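You operate a simulated robot arm through the tools that you are given. There is no shell and no other tool.

Carry out the task below with a simulated robot arm. There is one attempt and no reset: what you move stays moved.

Task
Slide the wheel with the white hub onto the free post.
Fine: It lies in the pit bag's middle drawer; shut the drawer and lock its bar again. Where these are worked on the way, their far stop is far enough and under half their travel is too little: drawer bar.

It is judged by the outcome, as a careful person would: the job done as asked, and still so three seconds after it is handed in. It fails if anything else is knocked over, pushed out of place, dropped, spilled or broken.

Robot
A 7-joint arm with a two-finger parallel gripper, fixed in place. Base frame: the origin is on the floor under the middle of its stand, x ahead of it, y to its left, z up; the work surface is at about z = 0.86. Readings come in m, degrees, newtons and seconds.
It reaches about 1.372 m from its shoulder. Its first joint turns from -149.0 to 149.0 degrees. Payload 3.43 kg.
The TCP is the grasp point between the finger pads, 0.03 m short of the fingertips. In the tool frame z runs along the fingers and y along their closing line. The gripper opens to 0.094 m. The fingers are 0.028 m wide and 0.01 m thick; the gripper's body (0.05 by 0.096 m) begins 0.055 m behind the TCP.
Orientation is told as [roll, pitch, yaw] about the base's x, y, z axes, in that order, counted from this pose: with the fingers straight down and closing along the base's y, the tool's x points along the base's -x, its y along +y and its z along -z.

Tools
- The arm moves only by the tool servo_tool. Its argument "increments" is text: rows parted by semicolons, each of 7 numbers parted by spaces: the shift along the tool's x, y, z in mm, then the turn, a rotation vector about the tool's x, y, z in rad, then the gripper command, from -1 (fully open) to 1 (shut), values between in proportion. In form: dx dy dz wx wy wz gripper; .... A call has 1 to 20 rows; each row is the pose to reach, as a shift and turn from the pose commanded when the call began, along the tool's axes at that moment. A row lasts 0.2 s, in which the tool goes at most 0.05 m and 8.6 degrees; a call with a longer step from one row to the next is refused whole, and so is a gripper value outside its range. A pose out of reach is approached as far as the arm can. The call stops where the force on the tool passes 40 N (or 10 N more than at its start, if that is more) or the arm is blocked; 0.2 s more then pass. Each finger travels about 0.045 m/s and halts on what it meets, pressing with about 29 N; the grip force reading is that of the motor and also rises with nothing between the fingers. The clock runs only during rows and for 0.2 s after the last one: add rows that repeat a pose to give the fingers time. It gives the time, the measured TCP pose, the force on the tool (base axes), the opening and the grip force at its end, in the units of the frame above (readings bear some noise), with the torque about the TCP (base axes, N m) and any sound that the robot's microphone picked up, and new pictures: "show" is both (left out), scene, wrist or none.
- Cameras (640 x 400 px; columns grow to the right, rows downward): "scene" is fixed at [0.4006, 0.4987, 1.3163]; the picture's right is [0.65, -0.76, 0.00], its down [-0.42, -0.36, -0.83] and it looks along [0.63, 0.54, -0.55] (base axes); focal length 214 px, centre (320, 200). "wrist" rides on the gripper at [0.076, 0.014, -0.103] in the tool frame; the picture's right is [-0.18, 0.98, 0.00], its down [-0.75, -0.14, -0.64] and it looks along [-0.63, -0.12, 0.77] (tool axes); focal length 243 px, centre (320, 200). There is no depth. A picture from a camera that has moved, and an enlarged one, comes with that camera's place and axes in the base frame and with its lens.
- zoom(camera, box): a new picture of the part [left, top, right, bottom] of that camera's present view, enlarged. The clock stands still meanwhile.
- finish_job(): hands the job in; it is judged then, once.

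Nothing tells you positions but the pictures and the camera data. Unless the task says otherwise, let go and move clear before handing in.

The tools are called after ">>>" by a JSON object that holds its "name" and its "arguments". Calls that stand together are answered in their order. servo_tool: Moves the arm, as the interface text tells. Its arguments: {"type":"object","properties":{"increments":{"type":"string"},"show":{"type":"string","enum":["both","scene","wrist","none"]}},"required":["increments"]} The other tools are called the same way: zoom (camera, box) takes an enlarged picture of a part of a camera's view; finish_job () hands the job in.

At the start:

```text
t: 0.0
ee_pos: [0.7492, 0.6431, 1.2036]
orientation: [0.0, 0.0, 0.0]
wrist_force: [-0.3, -1.0, -0.8]
torque: [0.02, -0.04, 0.01]
grip_width: 0.0938
grip_force: 0.0
```

scene: 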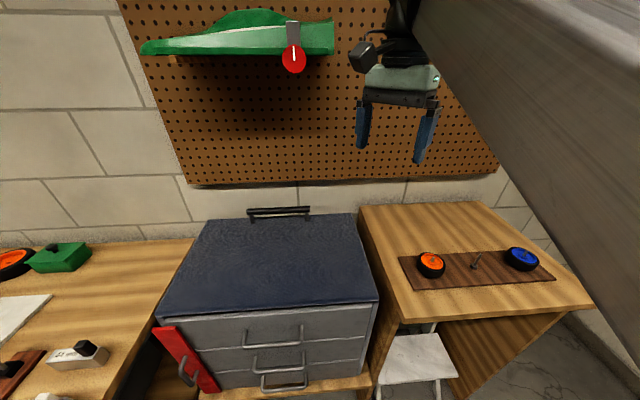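
wrist: 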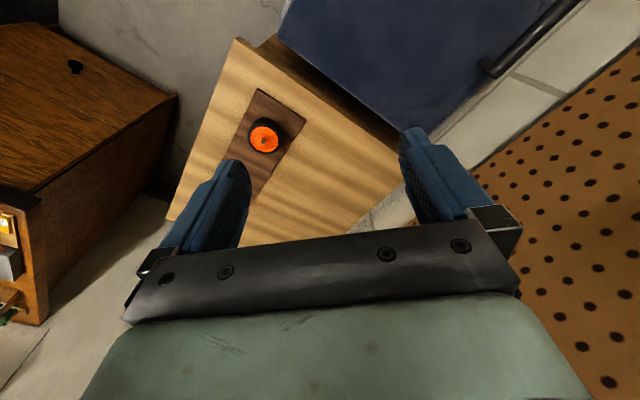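

I see a pit bag (blue-topped box with three drawers) with a red bar at its left front, and a wooden table on the right with a board holding an orange wheel, a free post, and a blue wheel. I'll zoom in first to locate things.

>>> {"name": "zoom", "arguments": {"camera": "scene", "box": [140, 280, 400, 400]}}

>>> {"name": "zoom", "arguments": {"camera": "scene", "box": [380, 220, 580, 320]}}

>>> {"name": "zoom", "arguments": {"camera": "scene", "box": [0, 220, 200, 400]}}

```text
2.46 times, centred on (270, 340) of scene
camera zoom: at [0.4006, 0.4987, 1.3163], right [0.65, -0.76, 0.0], down [-0.42, -0.36, -0.83], along [0.63, 0.54, -0.55], focal length 528 px, centre (443, -145)
```

zoom: 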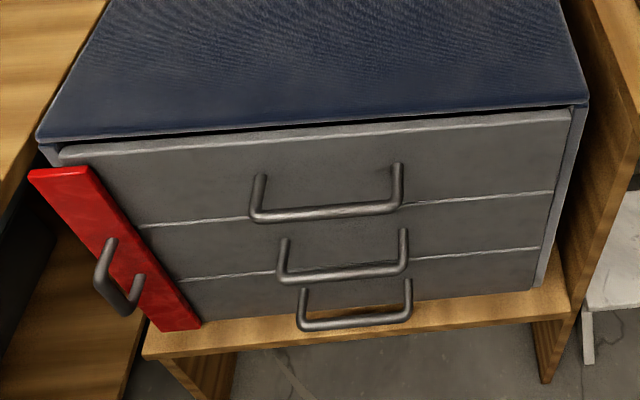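

```text
3.20 times, centred on (480, 270) of scene
camera zoom: at [0.4006, 0.4987, 1.3163], right [0.65, -0.76, 0.0], down [-0.42, -0.36, -0.83], along [0.63, 0.54, -0.55], focal length 686 px, centre (-192, -24)
```

zoom: 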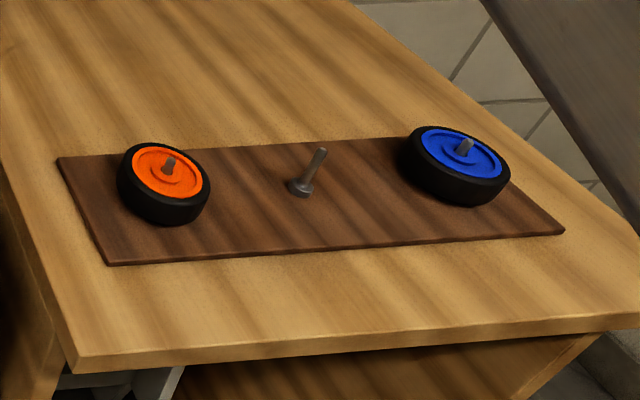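

```text
2.22 times, centred on (100, 310) of scene
camera zoom: at [0.4006, 0.4987, 1.3163], right [0.65, -0.76, 0.0], down [-0.42, -0.36, -0.83], along [0.63, 0.54, -0.55], focal length 477 px, centre (809, -44)
```

zoom: 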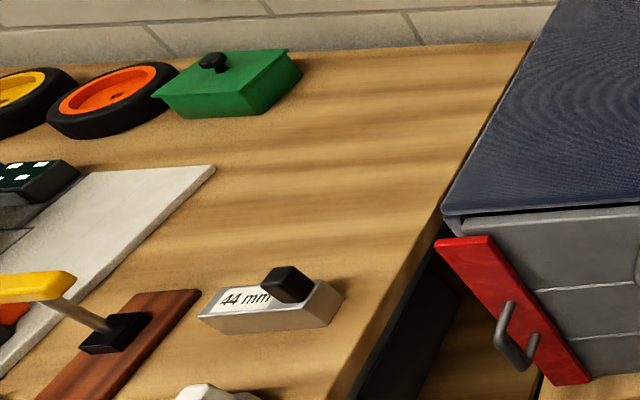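

The scene shows the pit bag's front face turned about 45° to the base. By my estimate it runs from [0.71, 0.58] to [0.36, 0.94], with the red vertical bar over its left edge. I'll back the arm off and turn the wrist camera towards the front to see the bar and handles better.

>>> {"name": "servo_tool", "arguments": {"increments": "35.8 -8.07 17.9 0 0 -0.0561 -1; 71.6 -16.1 35.7 0 0 -0.1122 -1; 107.4 -24.2 53.6 0 0 -0.1683 -1; 143.2 -32.3 71.4 0 0 -0.2244 -1; 179 -40.4 89.3 0 0 -0.2805 -1; 214.8 -48.4 107.2 0 0 -0.3366 -1; 250.6 -56.5 125 0 0 -0.3927 -1; 286.4 -64.6 142.9 0 0 -0.4488 -1; 322.2 -72.6 160.7 0 0 -0.5049 -1; 358 -80.7 178.6 0 0 -0.561 -1; 393.8 -88.8 196.5 0 0 -0.6171 -1; 429.6 -96.8 214.3 0 0 -0.6732 -1; 465.4 -104.9 232.2 0 0 -0.7293 -1; 501.5 -113 250 0 0 -0.7854 -1"}}

```text
t: 3.0
ee_pos: [0.2453, 0.5285, 0.9534]
orientation: [0.0, 0.0, 45.0]
wrist_force: [0.0, -0.2, -0.5]
torque: [-0.01, 0.04, -0.01]
grip_width: 0.0939
grip_force: 0.0
camera wrist: at [0.182, 0.4843, 1.056], right [-0.57, 0.82, 0.0], down [0.63, 0.43, 0.64], along [0.53, 0.36, -0.77], focal length 243 px, centre (320, 200)
```

scene: 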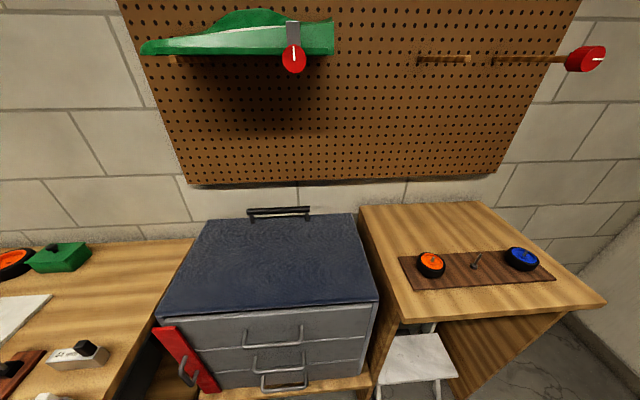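
wrist: 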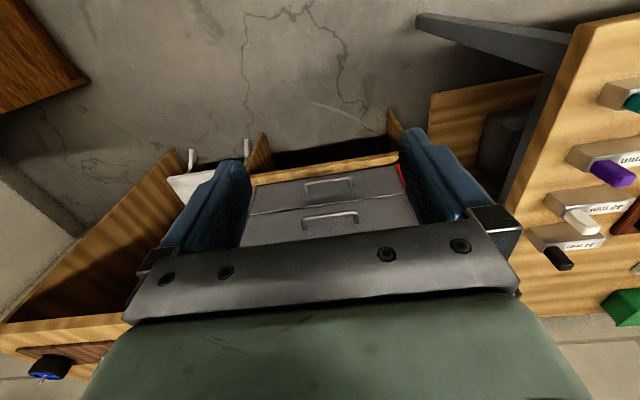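

The wrist camera is inverted: the top of its picture is the side nearer the robot. I can see the drawer fronts and a sliver of the red bar, so I'll zoom on those.

>>> {"name": "zoom", "arguments": {"camera": "wrist", "box": [240, 120, 440, 245]}}

>>> {"name": "zoom", "arguments": {"camera": "scene", "box": [150, 310, 230, 400]}}

>>> {"name": "zoom", "arguments": {"camera": "scene", "box": [230, 310, 390, 400]}}

```text
3.20 times, centred on (340, 182) of wrist
camera zoom: at [0.182, 0.4843, 1.056], right [-0.57, 0.82, 0.0], down [0.63, 0.43, 0.64], along [0.53, 0.36, -0.77], focal length 776 px, centre (256, 256)
```

zoom: 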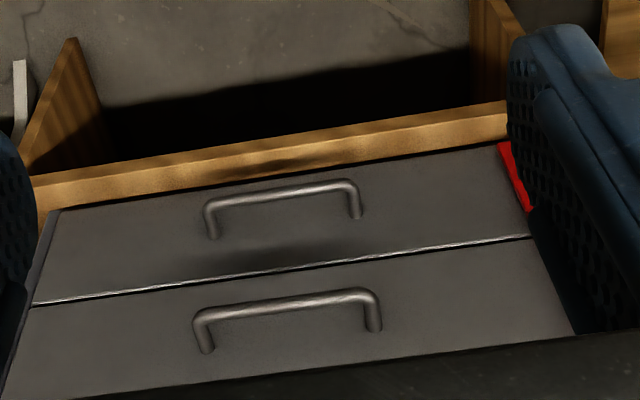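

```text
4.44 times, centred on (190, 355) of scene
camera zoom: at [0.4006, 0.4987, 1.3163], right [0.65, -0.76, 0.0], down [-0.42, -0.36, -0.83], along [0.63, 0.54, -0.55], focal length 953 px, centre (898, -489)
```

zoom: 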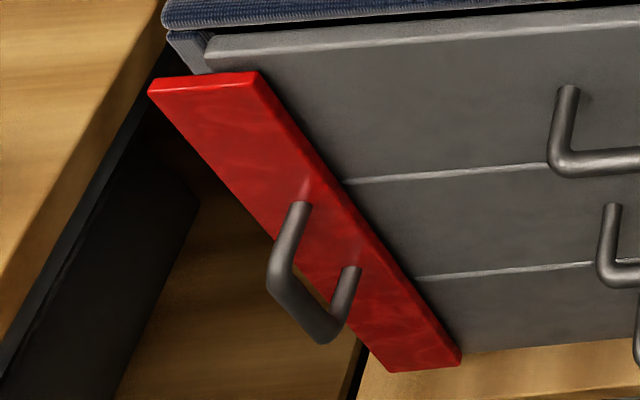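

```text
4.00 times, centred on (310, 355) of scene
camera zoom: at [0.4006, 0.4987, 1.3163], right [0.65, -0.76, 0.0], down [-0.42, -0.36, -0.83], along [0.63, 0.54, -0.55], focal length 858 px, centre (360, -420)
```

zoom: 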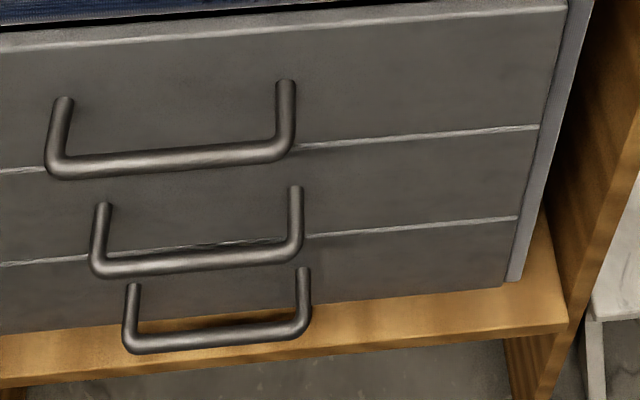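

The left table's edge comes out at about 6 cm left of the red bar, with its top near z 0.735. I'll move the camera nearer the bar to learn whether it's hinged or sliding.

>>> {"name": "servo_tool", "arguments": {"increments": "-33.3 31.7 0 0 0 0 -1; -66.6 63.3 0 0 0 0 -1; -100 95 0 0 0 0 -1; -133.3 126.7 0 0 0 0 -1; -166.6 158.3 0 0 0 0 -1; -200 190 0 0 0 0 -1"}}

>>> {"name": "zoom", "arguments": {"camera": "wrist", "box": [220, 0, 460, 240]}}

```text
t: 4.4
ee_pos: [0.2534, 0.8068, 0.9505]
orientation: [0.0, 0.0, 45.0]
wrist_force: [-0.6, 0.2, 0.1]
torque: [0.02, 0.03, 0.01]
grip_width: 0.0943
grip_force: 0.0
camera wrist: at [0.1892, 0.7617, 1.0535], right [-0.56, 0.83, 0.0], down [0.63, 0.43, 0.64], along [0.53, 0.36, -0.77], focal length 243 px, centre (320, 200)
```

scene: 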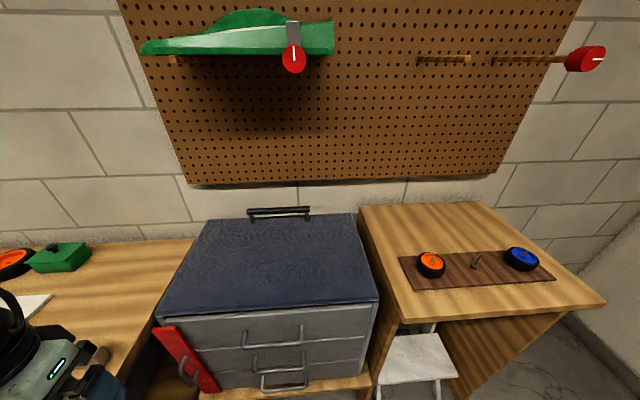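
wrist: 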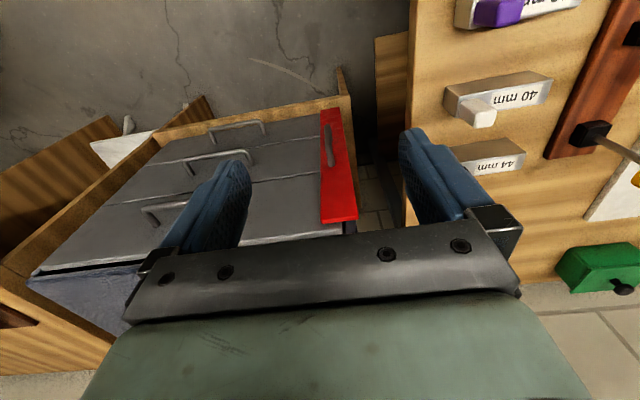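

```text
1.67 times, centred on (340, 120) of wrist
camera zoom: at [0.1892, 0.7617, 1.0535], right [-0.56, 0.83, 0.0], down [0.63, 0.43, 0.64], along [0.53, 0.36, -0.77], focal length 404 px, centre (287, 333)
```

zoom: 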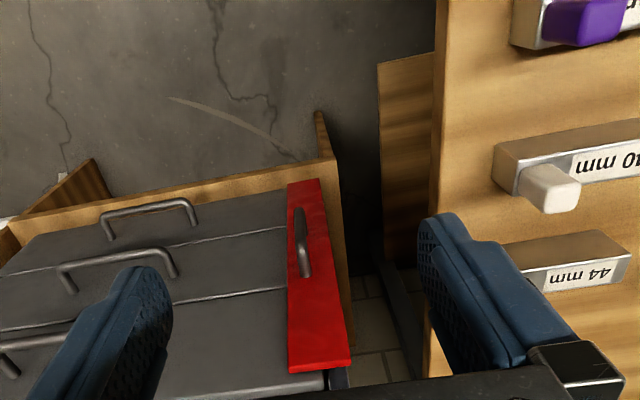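

The bar is a vertical plate at q ≈ 0.365–0.414 along the front, with a vertical handle rod near p 0.855, z 0.62–0.71. I'll tilt the tool and take a pre-grasp pose in front of the rod.

>>> {"name": "servo_tool", "arguments": {"increments": "-6 -1.9 29.7 0 -0.1018 0 -1; -12 -3.8 59.4 0 -0.2036 0 -1; -18 -5.6 89 0 -0.3054 0 -1; -24 -7.5 118.7 0 -0.4072 0 -1; -30 -9.4 148.4 0 -0.509 0 -1; -36 -11.3 178 0 -0.611 0 -1"}}

>>> {"name": "zoom", "arguments": {"camera": "wrist", "box": [200, 0, 460, 240]}}

>>> {"name": "zoom", "arguments": {"camera": "scene", "box": [80, 280, 240, 400]}}

```text
t: 5.8
ee_pos: [0.2888, 0.825, 0.7729]
orientation: [0.0, -35.2, 45.0]
wrist_force: [0.0, -0.9, 0.7]
torque: [0.0, 0.01, 0.0]
grip_width: 0.0938
grip_force: 0.0
camera wrist: at [0.1919, 0.7485, 0.8132], right [-0.59, 0.8, 0.11], down [0.27, 0.07, 0.96], along [0.76, 0.59, -0.26], focal length 243 px, centre (320, 200)
```

scene: 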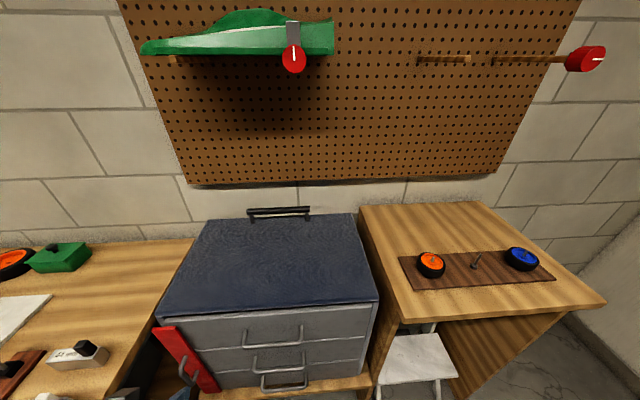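
wrist: 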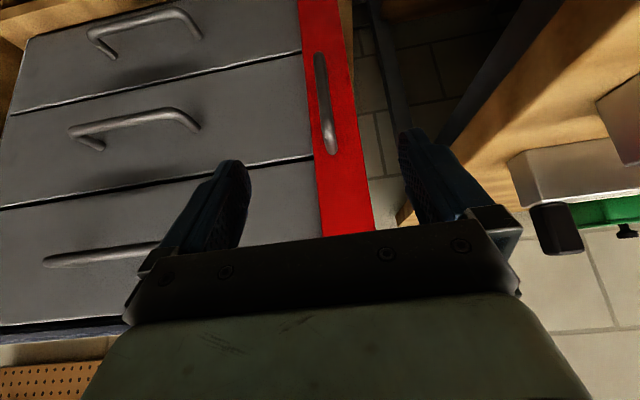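

```text
1.67 times, centred on (330, 120) of wrist
camera zoom: at [0.1919, 0.7485, 0.8132], right [-0.59, 0.8, 0.11], down [0.27, 0.07, 0.96], along [0.76, 0.59, -0.26], focal length 404 px, centre (303, 333)
```

zoom: 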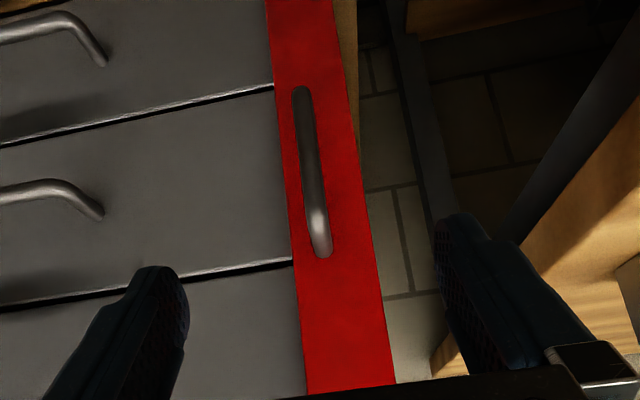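

```text
3.33 times, centred on (160, 340) of scene
camera zoom: at [0.4006, 0.4987, 1.3163], right [0.65, -0.76, 0.0], down [-0.42, -0.36, -0.83], along [0.63, 0.54, -0.55], focal length 715 px, centre (853, -267)
```

zoom: 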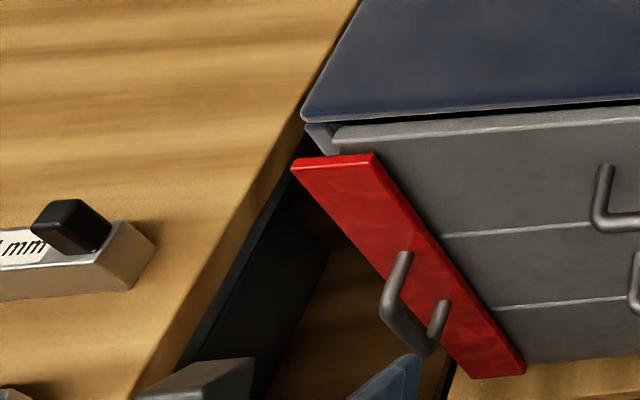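

The rod sits at about q 0.384, z 0.62–0.72, between the open fingers. I'll advance along the tool axis so the fingers straddle it, then check.

>>> {"name": "servo_tool", "arguments": {"increments": "0 1 23 0 0 0 -1; 0 2 46 0 0 0 -1; 0 3 69 0 0 0 -1; 0 4 92 0 0 0 -1; 0 4.5 115 0 0 0 -1"}}

>>> {"name": "zoom", "arguments": {"camera": "wrist", "box": [160, 60, 480, 260]}}

>>> {"name": "zoom", "arguments": {"camera": "scene", "box": [80, 280, 240, 400]}}

```text
t: 7.0
ee_pos: [0.3333, 0.8728, 0.681]
orientation: [0.0, -35.0, 45.0]
wrist_force: [-0.1, 0.1, -0.7]
torque: [-0.02, 0.0, 0.02]
grip_width: 0.0939
grip_force: 0.0
camera wrist: at [0.2355, 0.7972, 0.7212], right [-0.59, 0.8, 0.11], down [0.28, 0.08, 0.96], along [0.76, 0.59, -0.27], focal length 243 px, centre (320, 200)
```

scene: 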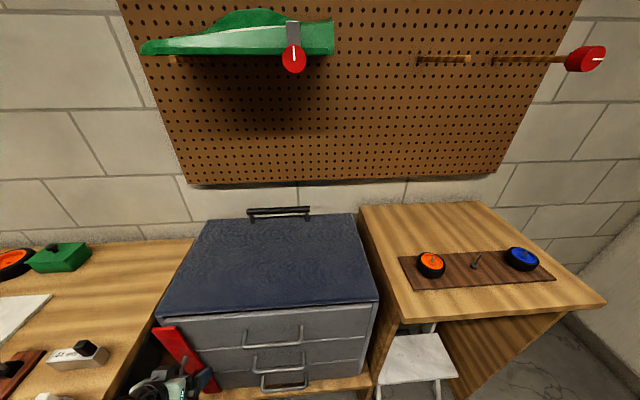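
wrist: 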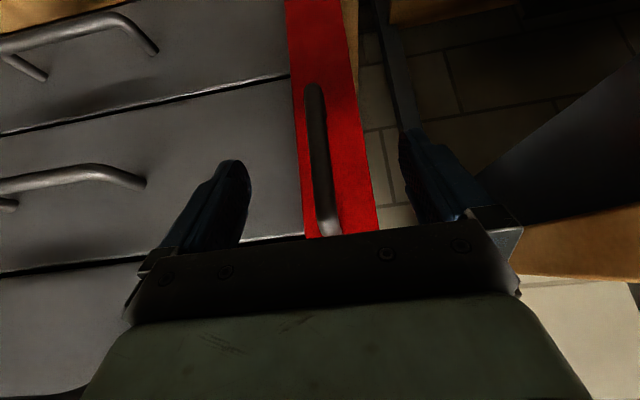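

```text
2.00 times, centred on (320, 160) of wrist
camera zoom: at [0.2355, 0.7972, 0.7212], right [-0.59, 0.8, 0.11], down [0.28, 0.08, 0.96], along [0.76, 0.59, -0.27], focal length 485 px, centre (320, 280)
```

zoom: 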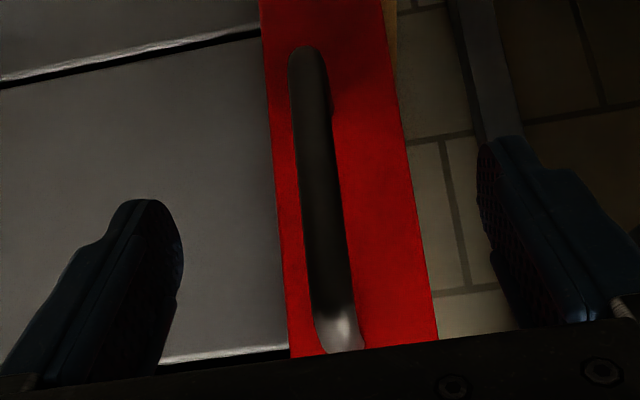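

```text
3.33 times, centred on (160, 340) of scene
camera zoom: at [0.4006, 0.4987, 1.3163], right [0.65, -0.76, 0.0], down [-0.42, -0.36, -0.83], along [0.63, 0.54, -0.55], focal length 715 px, centre (853, -267)
```

zoom: 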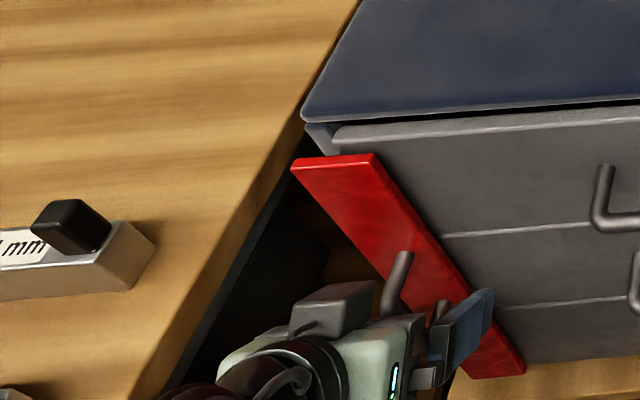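

The fingers straddle the rod, so I'll close the gripper on it.

>>> {"name": "servo_tool", "arguments": {"increments": "0 3 0 0 0 0 0; 0 3 0 0 0 0 1; 0 3 0 0 0 0 1; 0 3 0 0 0 0 1; 0 3 0 0 0 0 1; 0 3 0 0 0 0 1; 0 3 0 0 0 0 1"}}

>>> {"name": "zoom", "arguments": {"camera": "wrist", "box": [160, 60, 480, 260]}}

```text
t: 8.6
ee_pos: [0.3304, 0.8742, 0.6803]
orientation: [-0.2, -35.0, 45.1]
wrist_force: [3.4, -13.5, -1.5]
torque: [0.15, 0.0, -0.17]
grip_width: 0.0156
grip_force: 45.0
camera wrist: at [0.2338, 0.7988, 0.7214], right [-0.59, 0.8, 0.1], down [0.28, 0.08, 0.96], along [0.76, 0.59, -0.27], focal length 243 px, centre (320, 200)
```

scene: 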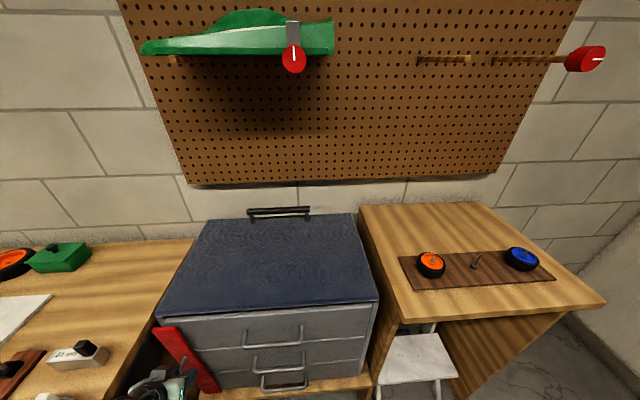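
wrist: 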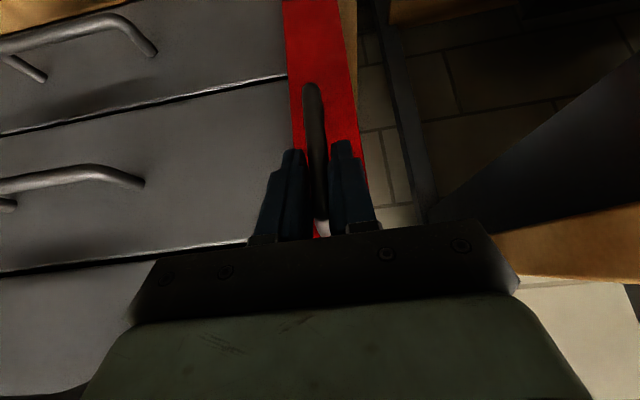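

```text
2.00 times, centred on (320, 160) of wrist
camera zoom: at [0.2338, 0.7988, 0.7214], right [-0.59, 0.8, 0.1], down [0.28, 0.08, 0.96], along [0.76, 0.59, -0.27], focal length 485 px, centre (320, 280)
```

zoom: 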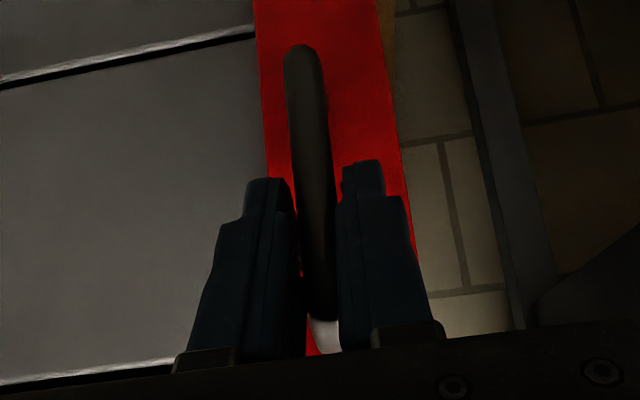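

The rod is gripped (opening 0.0156). I'll test how the bar moves, starting with a small straight pull towards the robot while watching the force.

>>> {"name": "servo_tool", "arguments": {"increments": "1.6 0 -1.15 0 0 0 1; 3.3 0 -2.3 0 0 0 1; 4.9 0 -3.4 0 0 0 1; 6.5 0 -4.6 0 0 0 1; 6.5 0 -4.6 0 0 0 1", "show": "wrist"}}

```text
t: 9.8
ee_pos: [0.3247, 0.8748, 0.6803]
orientation: [0.4, -35.3, 45.0]
wrist_force: [2.8, 3.7, -9.9]
torque: [-0.04, -0.03, -0.04]
grip_width: 0.0157
grip_force: 44.6
stopped in row 5: the force on the tool passed its limit at 42 N (the readings are from after the stop); the commanded pose is now the measured one
camera wrist: at [0.2282, 0.7983, 0.7207], right [-0.59, 0.8, 0.11], down [0.27, 0.07, 0.96], along [0.76, 0.6, -0.26], focal length 243 px, centre (320, 200)
```

wrist: 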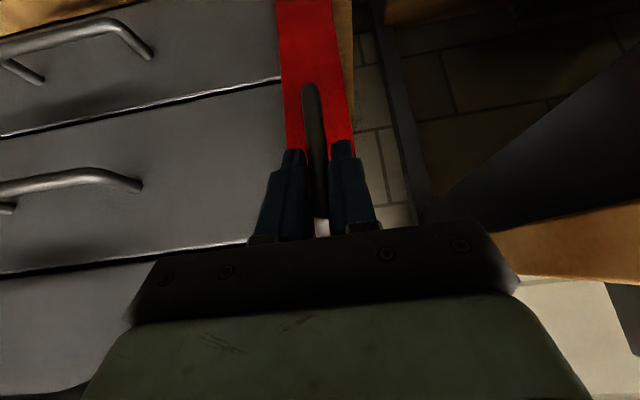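

The pull made the rod move towards the robot and left in the ratio of a hinge at the bar's left edge, at about p 0.892, q 0.4155. I'll swing it along that arc in small steps.

>>> {"name": "servo_tool", "arguments": {"increments": "1.0 2.9 -0.7 0 0 0 1; 2.2 6.1 -1.5 0 0 0 1; 3.3 9.4 -2.3 0 0 0 1; 4.2 12.7 -2.9 0 0 0 1; 4.8 16.2 -3.4 0 0 0 1; 5.3 19.7 -3.7 0 0 0 1"}}

```text
t: 11.2
ee_pos: [0.3054, 0.8837, 0.6809]
orientation: [0.3, -35.2, 45.1]
wrist_force: [1.9, -5.8, -8.4]
torque: [-0.15, 0.22, -0.24]
grip_width: 0.0159
grip_force: 44.6
camera wrist: at [0.2099, 0.8068, 0.7208], right [-0.59, 0.8, 0.11], down [0.27, 0.07, 0.96], along [0.76, 0.6, -0.26], focal length 243 px, centre (320, 200)
```

scene: 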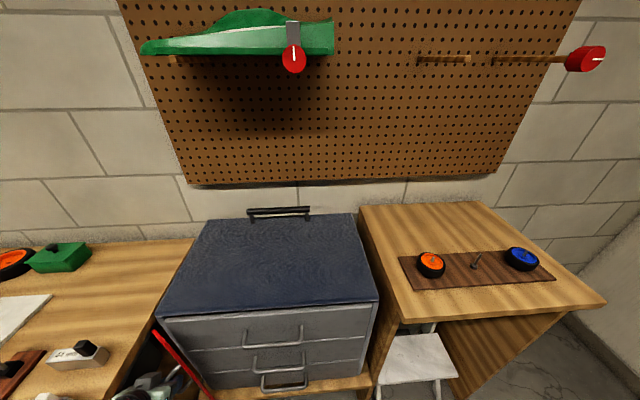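
wrist: 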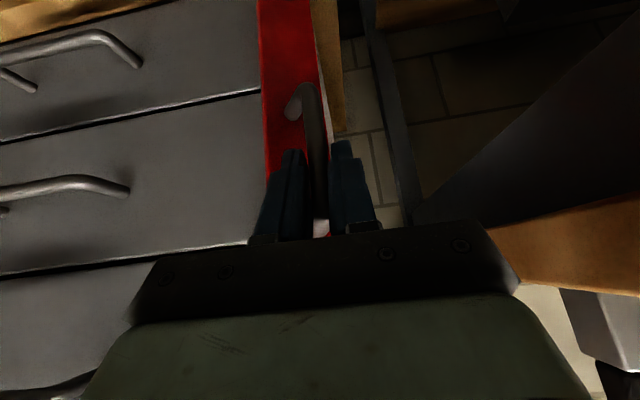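

The hinge model fits well: the bar has swung about 30° with low force. I'll continue to about 50° along the same arc, staying clear of the left table's edge.

>>> {"name": "servo_tool", "arguments": {"increments": "0.4 4.4 -0.3 0 0 0 1; 0.4 8.8 -0.3 0 0 0 1; 0.1 13.2 -0.1 0 0 0 1; -0.5 17.5 0.3 0 0 0 1; -0.5 17.5 0.3 0 0 0 1"}}

>>> {"name": "zoom", "arguments": {"camera": "scene", "box": [80, 280, 240, 400]}}

```text
t: 12.4
ee_pos: [0.2937, 0.8975, 0.6819]
orientation: [0.3, -35.3, 44.8]
wrist_force: [5.9, -1.5, -13.2]
torque: [-0.18, 0.27, -0.18]
grip_width: 0.0158
grip_force: 44.6
camera wrist: at [0.197, 0.821, 0.7213], right [-0.59, 0.8, 0.11], down [0.27, 0.07, 0.96], along [0.76, 0.6, -0.26], focal length 243 px, centre (320, 200)
```

scene: 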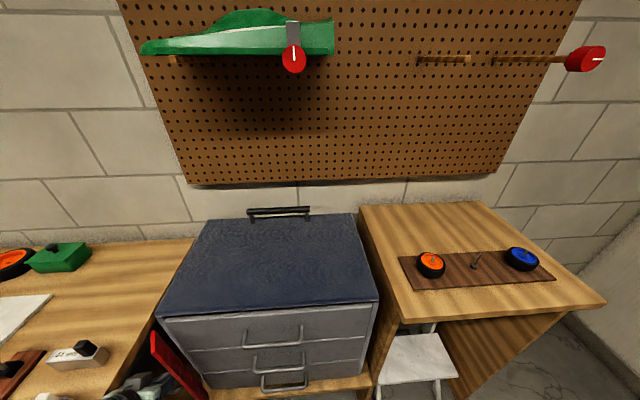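
wrist: 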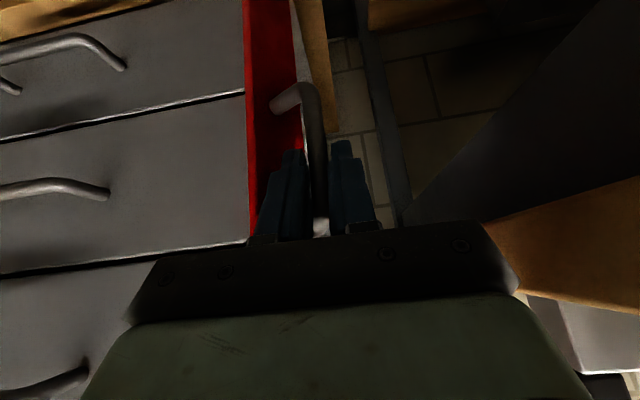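

```text
3.33 times, centred on (160, 340) of scene
camera zoom: at [0.4006, 0.4987, 1.3163], right [0.65, -0.76, 0.0], down [-0.42, -0.36, -0.83], along [0.63, 0.54, -0.55], focal length 715 px, centre (853, -267)
```

zoom: 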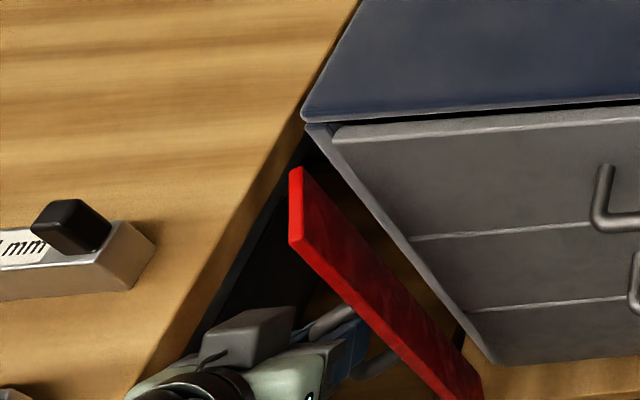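

The bar now stands about 55–60° open. I'll ease the fingers open, back out along the tool axis, and then push it further from its inner side with closed fingers.

>>> {"name": "servo_tool", "arguments": {"increments": "0 0 0 0 0 0 0.4; 0 0 0 0 0 0 0.4; 0 0 -15 0 0 0 0.4; 0 0 -40 0 0 0 0.4; 0 0 -75 0 0 0 0.4; 0 0 -110 0 0 0 0.4; 0 0 -140 0 0 0 0.4"}}

>>> {"name": "zoom", "arguments": {"camera": "scene", "box": [80, 280, 240, 400]}}

```text
t: 14.0
ee_pos: [0.2365, 0.839, 0.7972]
orientation: [0.3, -35.4, 45.2]
wrist_force: [0.5, -0.7, -0.5]
torque: [-0.02, 0.02, -0.01]
grip_width: 0.0286
grip_force: 0.1
camera wrist: at [0.1403, 0.7621, 0.8387], right [-0.59, 0.8, 0.11], down [0.27, 0.07, 0.96], along [0.76, 0.6, -0.26], focal length 243 px, centre (320, 200)
```

scene: 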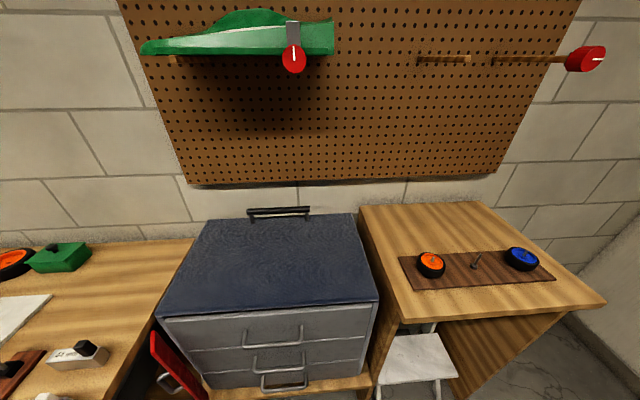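
wrist: 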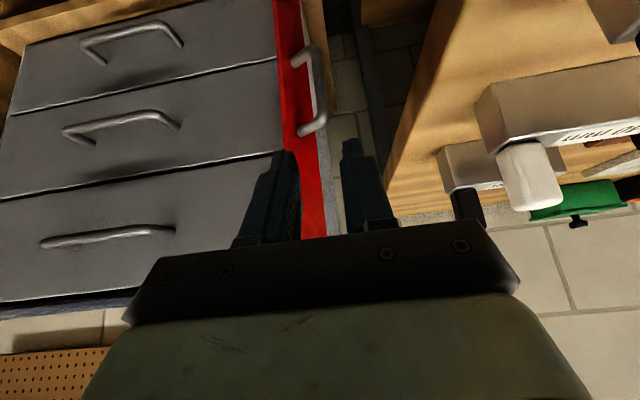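

```text
3.33 times, centred on (160, 340) of scene
camera zoom: at [0.4006, 0.4987, 1.3163], right [0.65, -0.76, 0.0], down [-0.42, -0.36, -0.83], along [0.63, 0.54, -0.55], focal length 715 px, centre (853, -267)
```

zoom: 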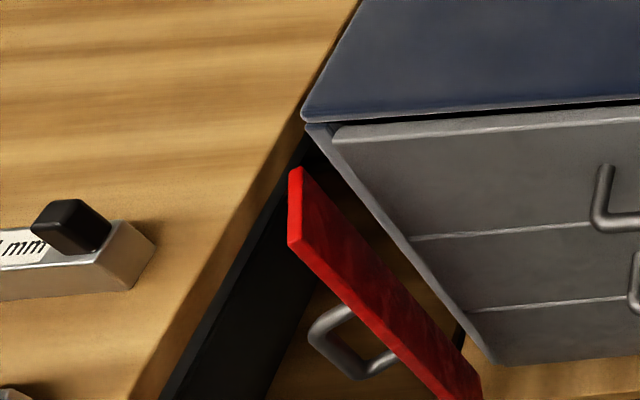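

The bar stays put at about 60°. Next I'll close the fingers, step right of the bar's free edge, and go in between the bar and the drawer fronts.

>>> {"name": "servo_tool", "arguments": {"increments": "0 -38 0 0 0 0 1; 0 -76 0 0 0 0 1; -10 -76 24.6 0 0 0 1; -20.5 -76 49.1 0 0 0 1; -30.7 -76 73.7 0 0 0 1; -41 -76 98.3 0 0 0 1"}}

>>> {"name": "zoom", "arguments": {"camera": "scene", "box": [80, 280, 240, 400]}}

```text
t: 15.4
ee_pos: [0.3571, 0.8484, 0.7428]
orientation: [0.2, -35.4, 45.0]
wrist_force: [0.8, -0.6, 0.4]
torque: [-0.01, 0.0, 0.0]
grip_width: 0.0
grip_force: 29.1
camera wrist: at [0.2606, 0.7724, 0.7822], right [-0.59, 0.8, 0.11], down [0.27, 0.07, 0.96], along [0.76, 0.6, -0.26], focal length 243 px, centre (320, 200)
```

scene: 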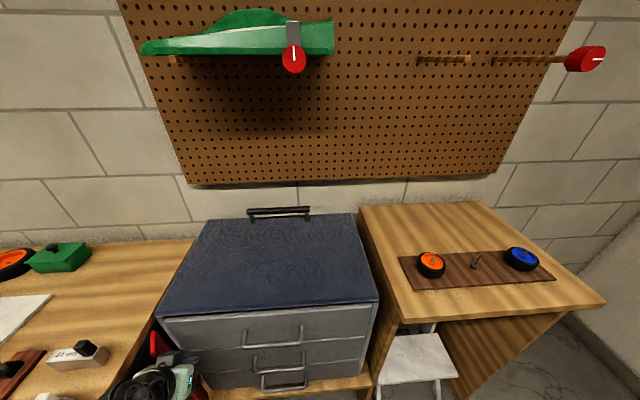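
wrist: 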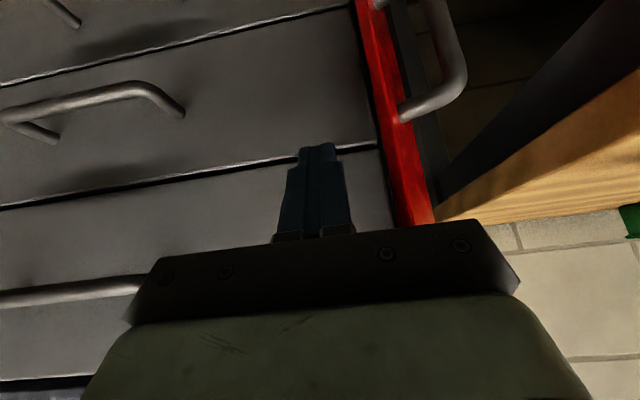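

```text
3.33 times, centred on (160, 340) of scene
camera zoom: at [0.4006, 0.4987, 1.3163], right [0.65, -0.76, 0.0], down [-0.42, -0.36, -0.83], along [0.63, 0.54, -0.55], focal length 715 px, centre (853, -267)
```

zoom: 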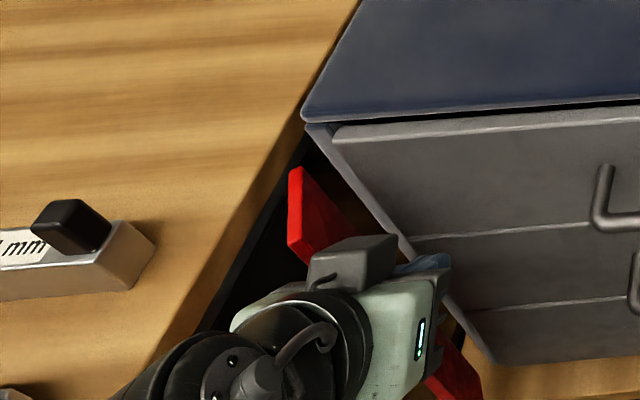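

The closed fingers are to the right of the bar with no contact. I'll push left to swing the bar on towards its far stop.

>>> {"name": "servo_tool", "arguments": {"increments": "0 10 0 0 0 0 1; 0 20 0 0 0 0 1; 0 28 0 0 0 0 1; 0 36 0 0 0 0 1; 0 43 0 0 0 0 1; 0 50 0 0 0 0 1; 0 57 0 0 0 0 1; 0 64 0 0 0 0 1"}}

>>> {"name": "zoom", "arguments": {"camera": "scene", "box": [80, 280, 240, 400]}}

```text
t: 17.0
ee_pos: [0.3219, 0.8811, 0.7396]
orientation: [0.0, -35.2, 44.5]
wrist_force: [9.6, -8.1, 4.5]
torque: [0.68, 0.76, -0.05]
grip_width: 0.0
grip_force: 28.4
stopped in row 7: the force on the tool passed its limit at 47 N (the readings are from after the stop); the commanded pose is now the measured one
camera wrist: at [0.224, 0.8069, 0.7799], right [-0.58, 0.81, 0.11], down [0.27, 0.07, 0.96], along [0.77, 0.59, -0.26], focal length 243 px, centre (320, 200)
```

scene: 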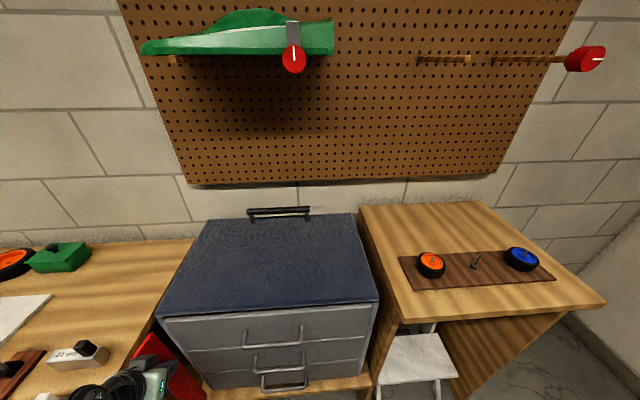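
wrist: 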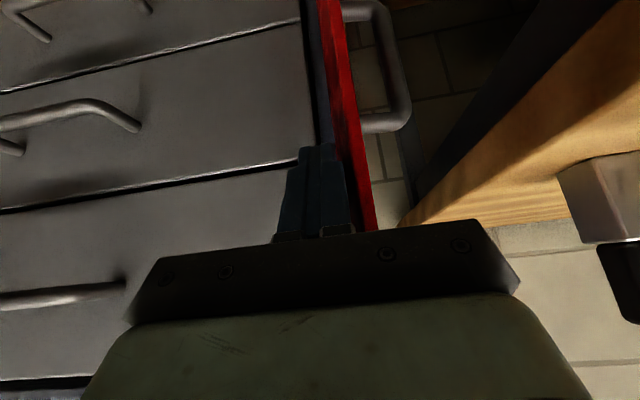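

```text
3.33 times, centred on (160, 340) of scene
camera zoom: at [0.4006, 0.4987, 1.3163], right [0.65, -0.76, 0.0], down [-0.42, -0.36, -0.83], along [0.63, 0.54, -0.55], focal length 715 px, centre (853, -267)
```

zoom: 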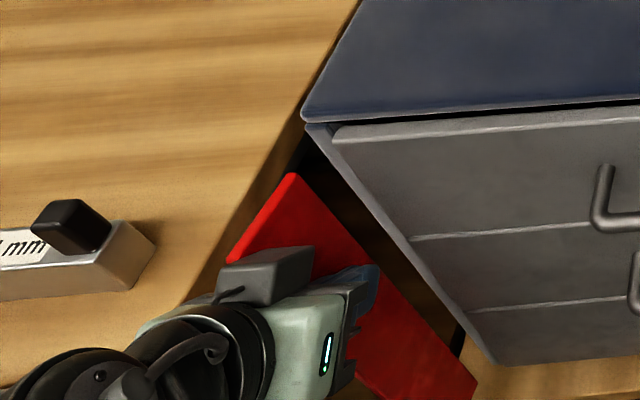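

The bar met its far stop at about 95–100°, clear of the drawers. I'll back away from it and move in front of the middle drawer's handle, which I place at q ≈ 0.157, p ≈ 0.86, z ≈ 0.643.

>>> {"name": "servo_tool", "arguments": {"increments": "0 -8 0 0 0 0 1; 0 -12 -40 0 0 0 1; 0 -12 -80 0 0 0 1; 0 -20 -120 0 0 0 1; 11 -64 -118 0 -0.052 0 0; 22 -108 -117 0 -0.105 0 -1; 33 -152 -115 0 -0.157 0 -1; 44 -195 -114 0 -0.209 0 -1; 55.7 -238 -112 0 -0.262 0 -1"}}

>>> {"name": "zoom", "arguments": {"camera": "scene", "box": [80, 280, 240, 400]}}

```text
t: 19.0
ee_pos: [0.4037, 0.6366, 0.8016]
orientation: [0.0, -50.3, 44.6]
wrist_force: [0.1, 0.8, 0.6]
torque: [-0.01, 0.01, 0.01]
grip_width: 0.094
grip_force: 0.0
camera wrist: at [0.3027, 0.5568, 0.8095], right [-0.61, 0.78, 0.14], down [0.09, -0.11, 0.99], along [0.79, 0.61, 0.0], focal length 243 px, centre (320, 200)
```

scene: 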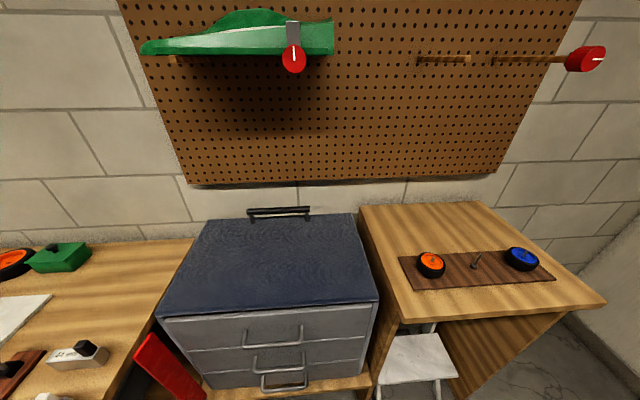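
wrist: 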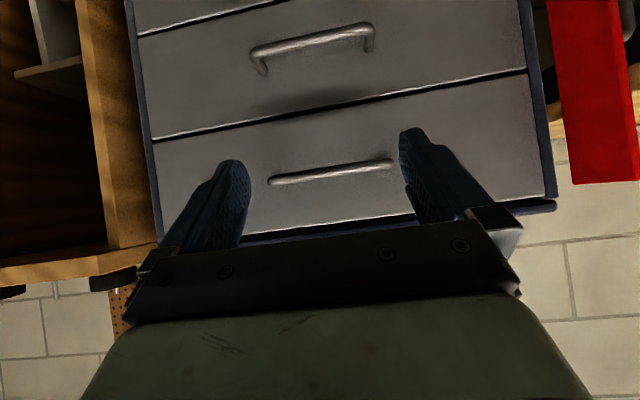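

```text
3.33 times, centred on (160, 340) of scene
camera zoom: at [0.4006, 0.4987, 1.3163], right [0.65, -0.76, 0.0], down [-0.42, -0.36, -0.83], along [0.63, 0.54, -0.55], focal length 715 px, centre (853, -267)
```

zoom: 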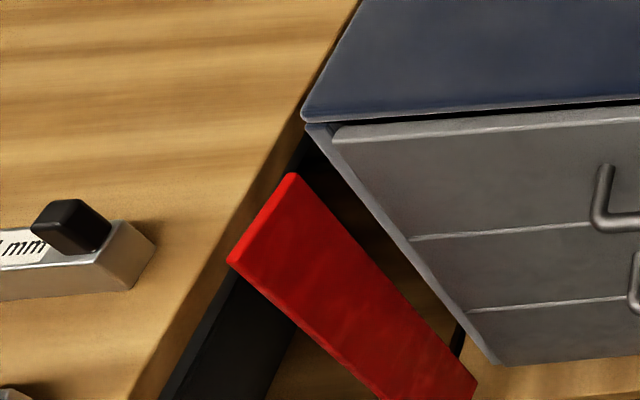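

The bar is well clear of the drawers, and the middle handle's rod is confirmed at q 0.097–0.225, z ≈ 0.641. I'll roll the gripper 90° so its fingers close above and below that rod.

>>> {"name": "servo_tool", "arguments": {"increments": "0 0 0 0 0 -0.143 -1; 0 0 0 0 0 -0.286 -1; 0 0 0 0 0 -0.428 -1; 0 0 0 0 0 -0.571 -1; 0 0 0 0 0 -0.714 -1; 0 0 0 0 0 -0.857 -1; 0 0 0 0 0 -1 -1; 0 0 0 0 0 -1.142 -1; 0 0 0 0 0 -1.285 -1; 0 0 0 0 0 -1.428 -1; 0 0 0 0 0 -1.571 -1"}}

```text
t: 21.4
ee_pos: [0.4078, 0.6382, 0.799]
orientation: [-50.2, 0.1, 134.7]
wrist_force: [-0.6, 0.5, -0.1]
torque: [-0.01, -0.03, 0.03]
grip_width: 0.0941
grip_force: 0.0
camera wrist: at [0.3982, 0.5207, 0.8545], right [-0.57, -0.31, -0.76], down [-0.82, 0.25, 0.52], along [0.03, 0.92, -0.4], focal length 243 px, centre (320, 200)
```

scene: 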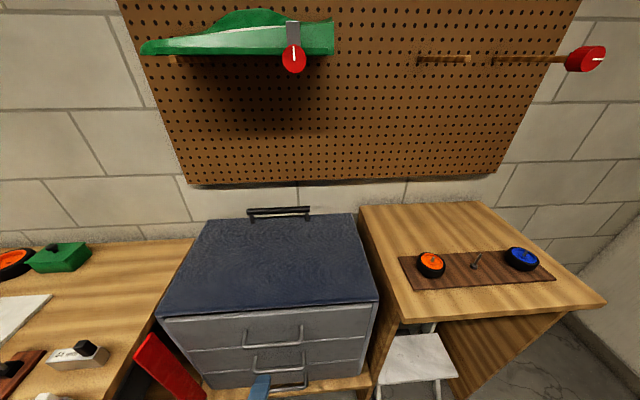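
wrist: 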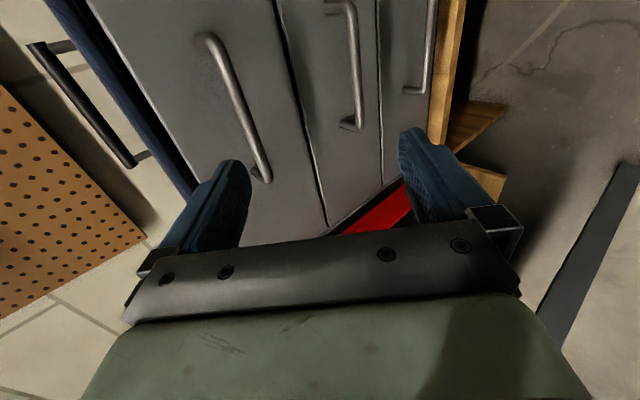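

The gripper is turned. I'll set the opening to about 3 cm, because the drawer face is close behind the rod, shift onto the line of approach, and stop short to check.

>>> {"name": "servo_tool", "arguments": {"increments": "1 16 0 0 0 0 0.36; 2 32 0 0 0 0 0.36; 2 46.7 0 0 0 0 0.36; 2 46.7 35 0 0 0 0.36; 2 46.7 70 0 0 0 0.36; 2 46.7 105 0 0 0 0.36; 2 46.7 135 0 0 0 0.36"}}

>>> {"name": "zoom", "arguments": {"camera": "scene", "box": [220, 310, 360, 400]}}

>>> {"name": "zoom", "arguments": {"camera": "wrist", "box": [160, 20, 480, 240]}}

```text
t: 23.0
ee_pos: [0.4614, 0.6881, 0.6749]
orientation: [-50.1, 0.1, 134.6]
wrist_force: [-0.6, -0.4, 0.2]
torque: [-0.04, 0.0, -0.01]
grip_width: 0.0302
grip_force: 0.1
camera wrist: at [0.4516, 0.5729, 0.7296], right [-0.58, -0.31, -0.76], down [-0.82, 0.25, 0.52], along [0.03, 0.92, -0.4], focal length 243 px, centre (320, 200)
```

scene: 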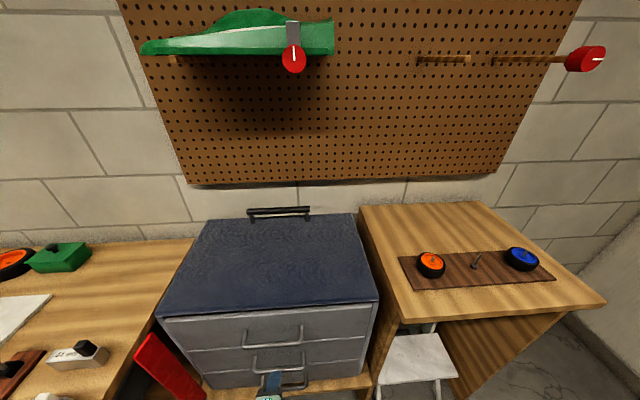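
wrist: 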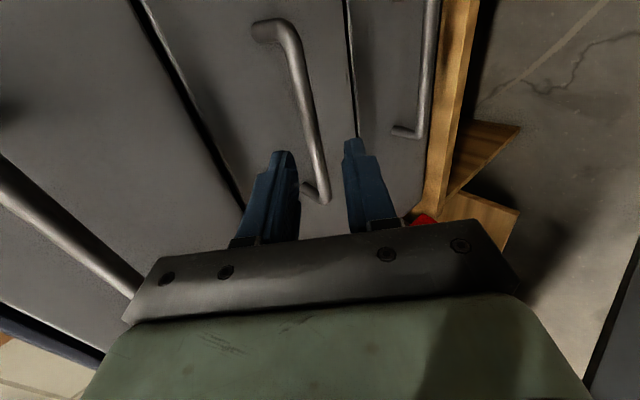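

```text
4.44 times, centred on (290, 355) of scene
camera zoom: at [0.4006, 0.4987, 1.3163], right [0.65, -0.76, 0.0], down [-0.42, -0.36, -0.83], along [0.63, 0.54, -0.55], focal length 953 px, centre (453, -489)
```

zoom: 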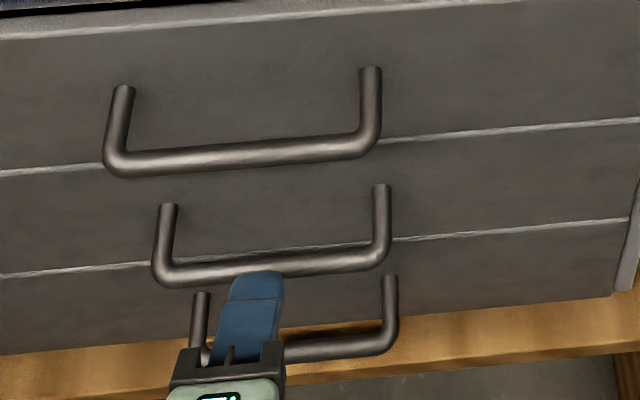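

```text
1.82 times, centred on (320, 130) of wrist
camera zoom: at [0.4516, 0.5729, 0.7296], right [-0.58, -0.31, -0.76], down [-0.82, 0.25, 0.52], along [0.03, 0.92, -0.4], focal length 441 px, centre (320, 327)
```

zoom: 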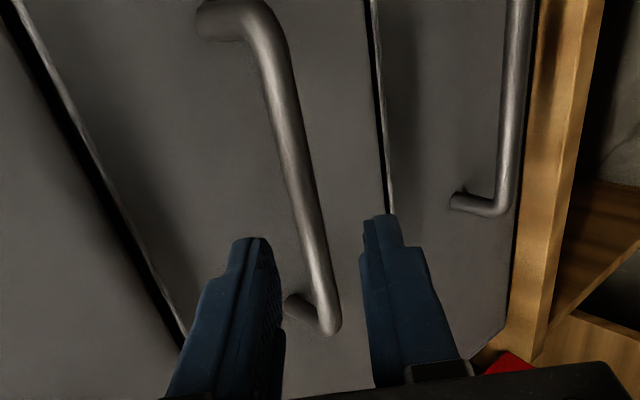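

The rod lies between the fingers. I'll advance the last 46 mm and close on it.

>>> {"name": "servo_tool", "arguments": {"increments": "0 0 15 0 0 0 0.36; 0 0 30 0 0 0 0.36; 0 0 40 0 0 0 0.36; 0 0 46 0 0 0 0.36; 0 0 46 0 0 0 0.7; 0 0 46 0 0 0 1; 0 0 46 0 0 0 1; 0 0 46 0 0 0 1"}}

>>> {"name": "zoom", "arguments": {"camera": "scene", "box": [220, 310, 360, 400]}}

>>> {"name": "zoom", "arguments": {"camera": "wrist", "box": [160, 20, 480, 240]}}

```text
t: 24.8
ee_pos: [0.4861, 0.7119, 0.6501]
orientation: [-50.6, 0.0, 134.7]
wrist_force: [3.6, 1.4, 30.5]
torque: [0.19, -0.49, 0.24]
grip_width: 0.0114
grip_force: 44.8
camera wrist: at [0.4776, 0.5955, 0.7042], right [-0.57, -0.31, -0.76], down [-0.82, 0.25, 0.52], along [0.03, 0.92, -0.4], focal length 243 px, centre (320, 200)
```

scene: 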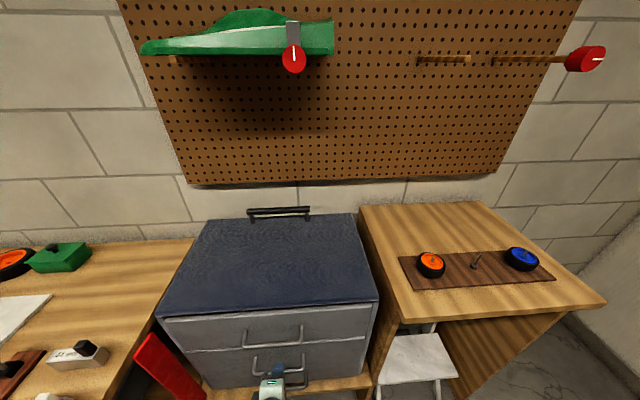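
wrist: 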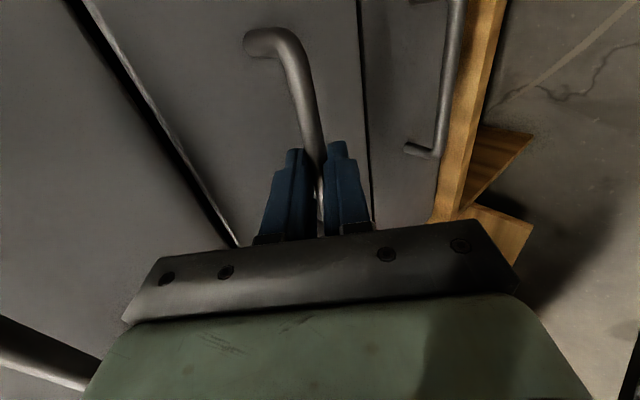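

```text
4.44 times, centred on (290, 355) of scene
camera zoom: at [0.4006, 0.4987, 1.3163], right [0.65, -0.76, 0.0], down [-0.42, -0.36, -0.83], along [0.63, 0.54, -0.55], focal length 953 px, centre (453, -489)
```

zoom: 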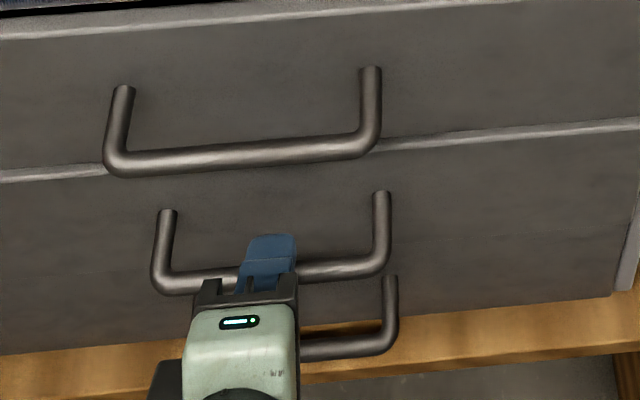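

```text
1.82 times, centred on (320, 130) of wrist
camera zoom: at [0.4776, 0.5955, 0.7042], right [-0.57, -0.31, -0.76], down [-0.82, 0.25, 0.52], along [0.03, 0.92, -0.4], focal length 441 px, centre (320, 327)
```

zoom: 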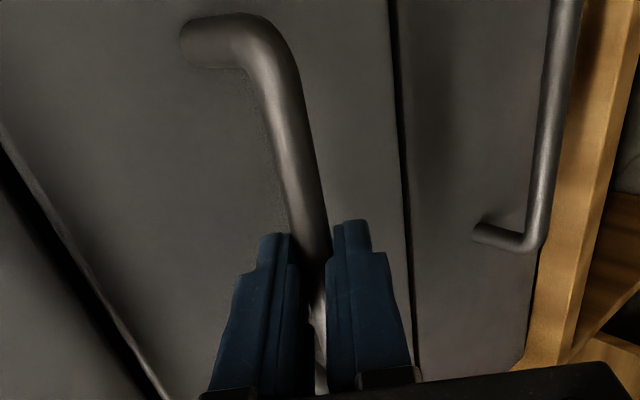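

I have the handle (opening 0.0114). I'll first relieve the vertical load slightly, then pull the drawer straight towards the robot.

>>> {"name": "servo_tool", "arguments": {"increments": "0 -2.5 -2 0 0 0 1; 0 2 -6 0 0 0 1; 0 7 -12 0 0 0 1; 0 12 -19 0 0 0 1; 0 17 -25 0 0 0 1"}}

```text
t: 26.0
ee_pos: [0.4654, 0.6902, 0.65]
orientation: [-50.3, 0.1, 134.6]
wrist_force: [2.8, -2.3, 19.9]
torque: [0.6, 0.13, 1.14]
grip_width: 0.0115
grip_force: 44.8
camera wrist: at [0.4564, 0.5747, 0.7046], right [-0.58, -0.31, -0.76], down [-0.82, 0.25, 0.52], along [0.03, 0.92, -0.4], focal length 243 px, centre (320, 200)
```

scene: 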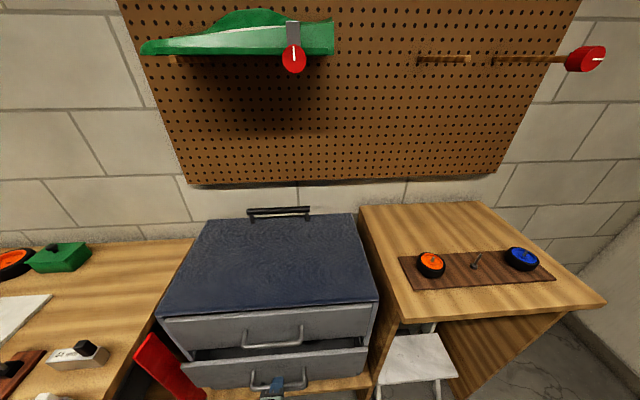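
wrist: 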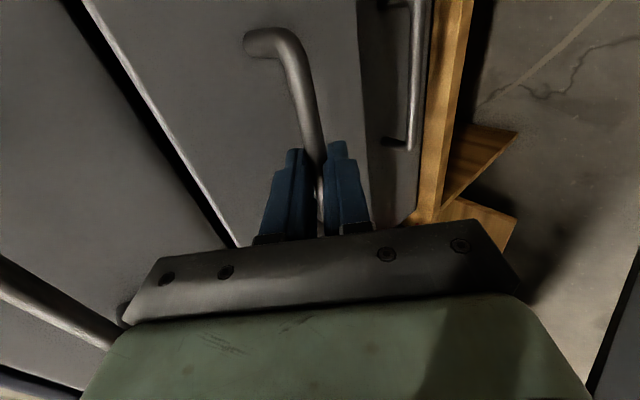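

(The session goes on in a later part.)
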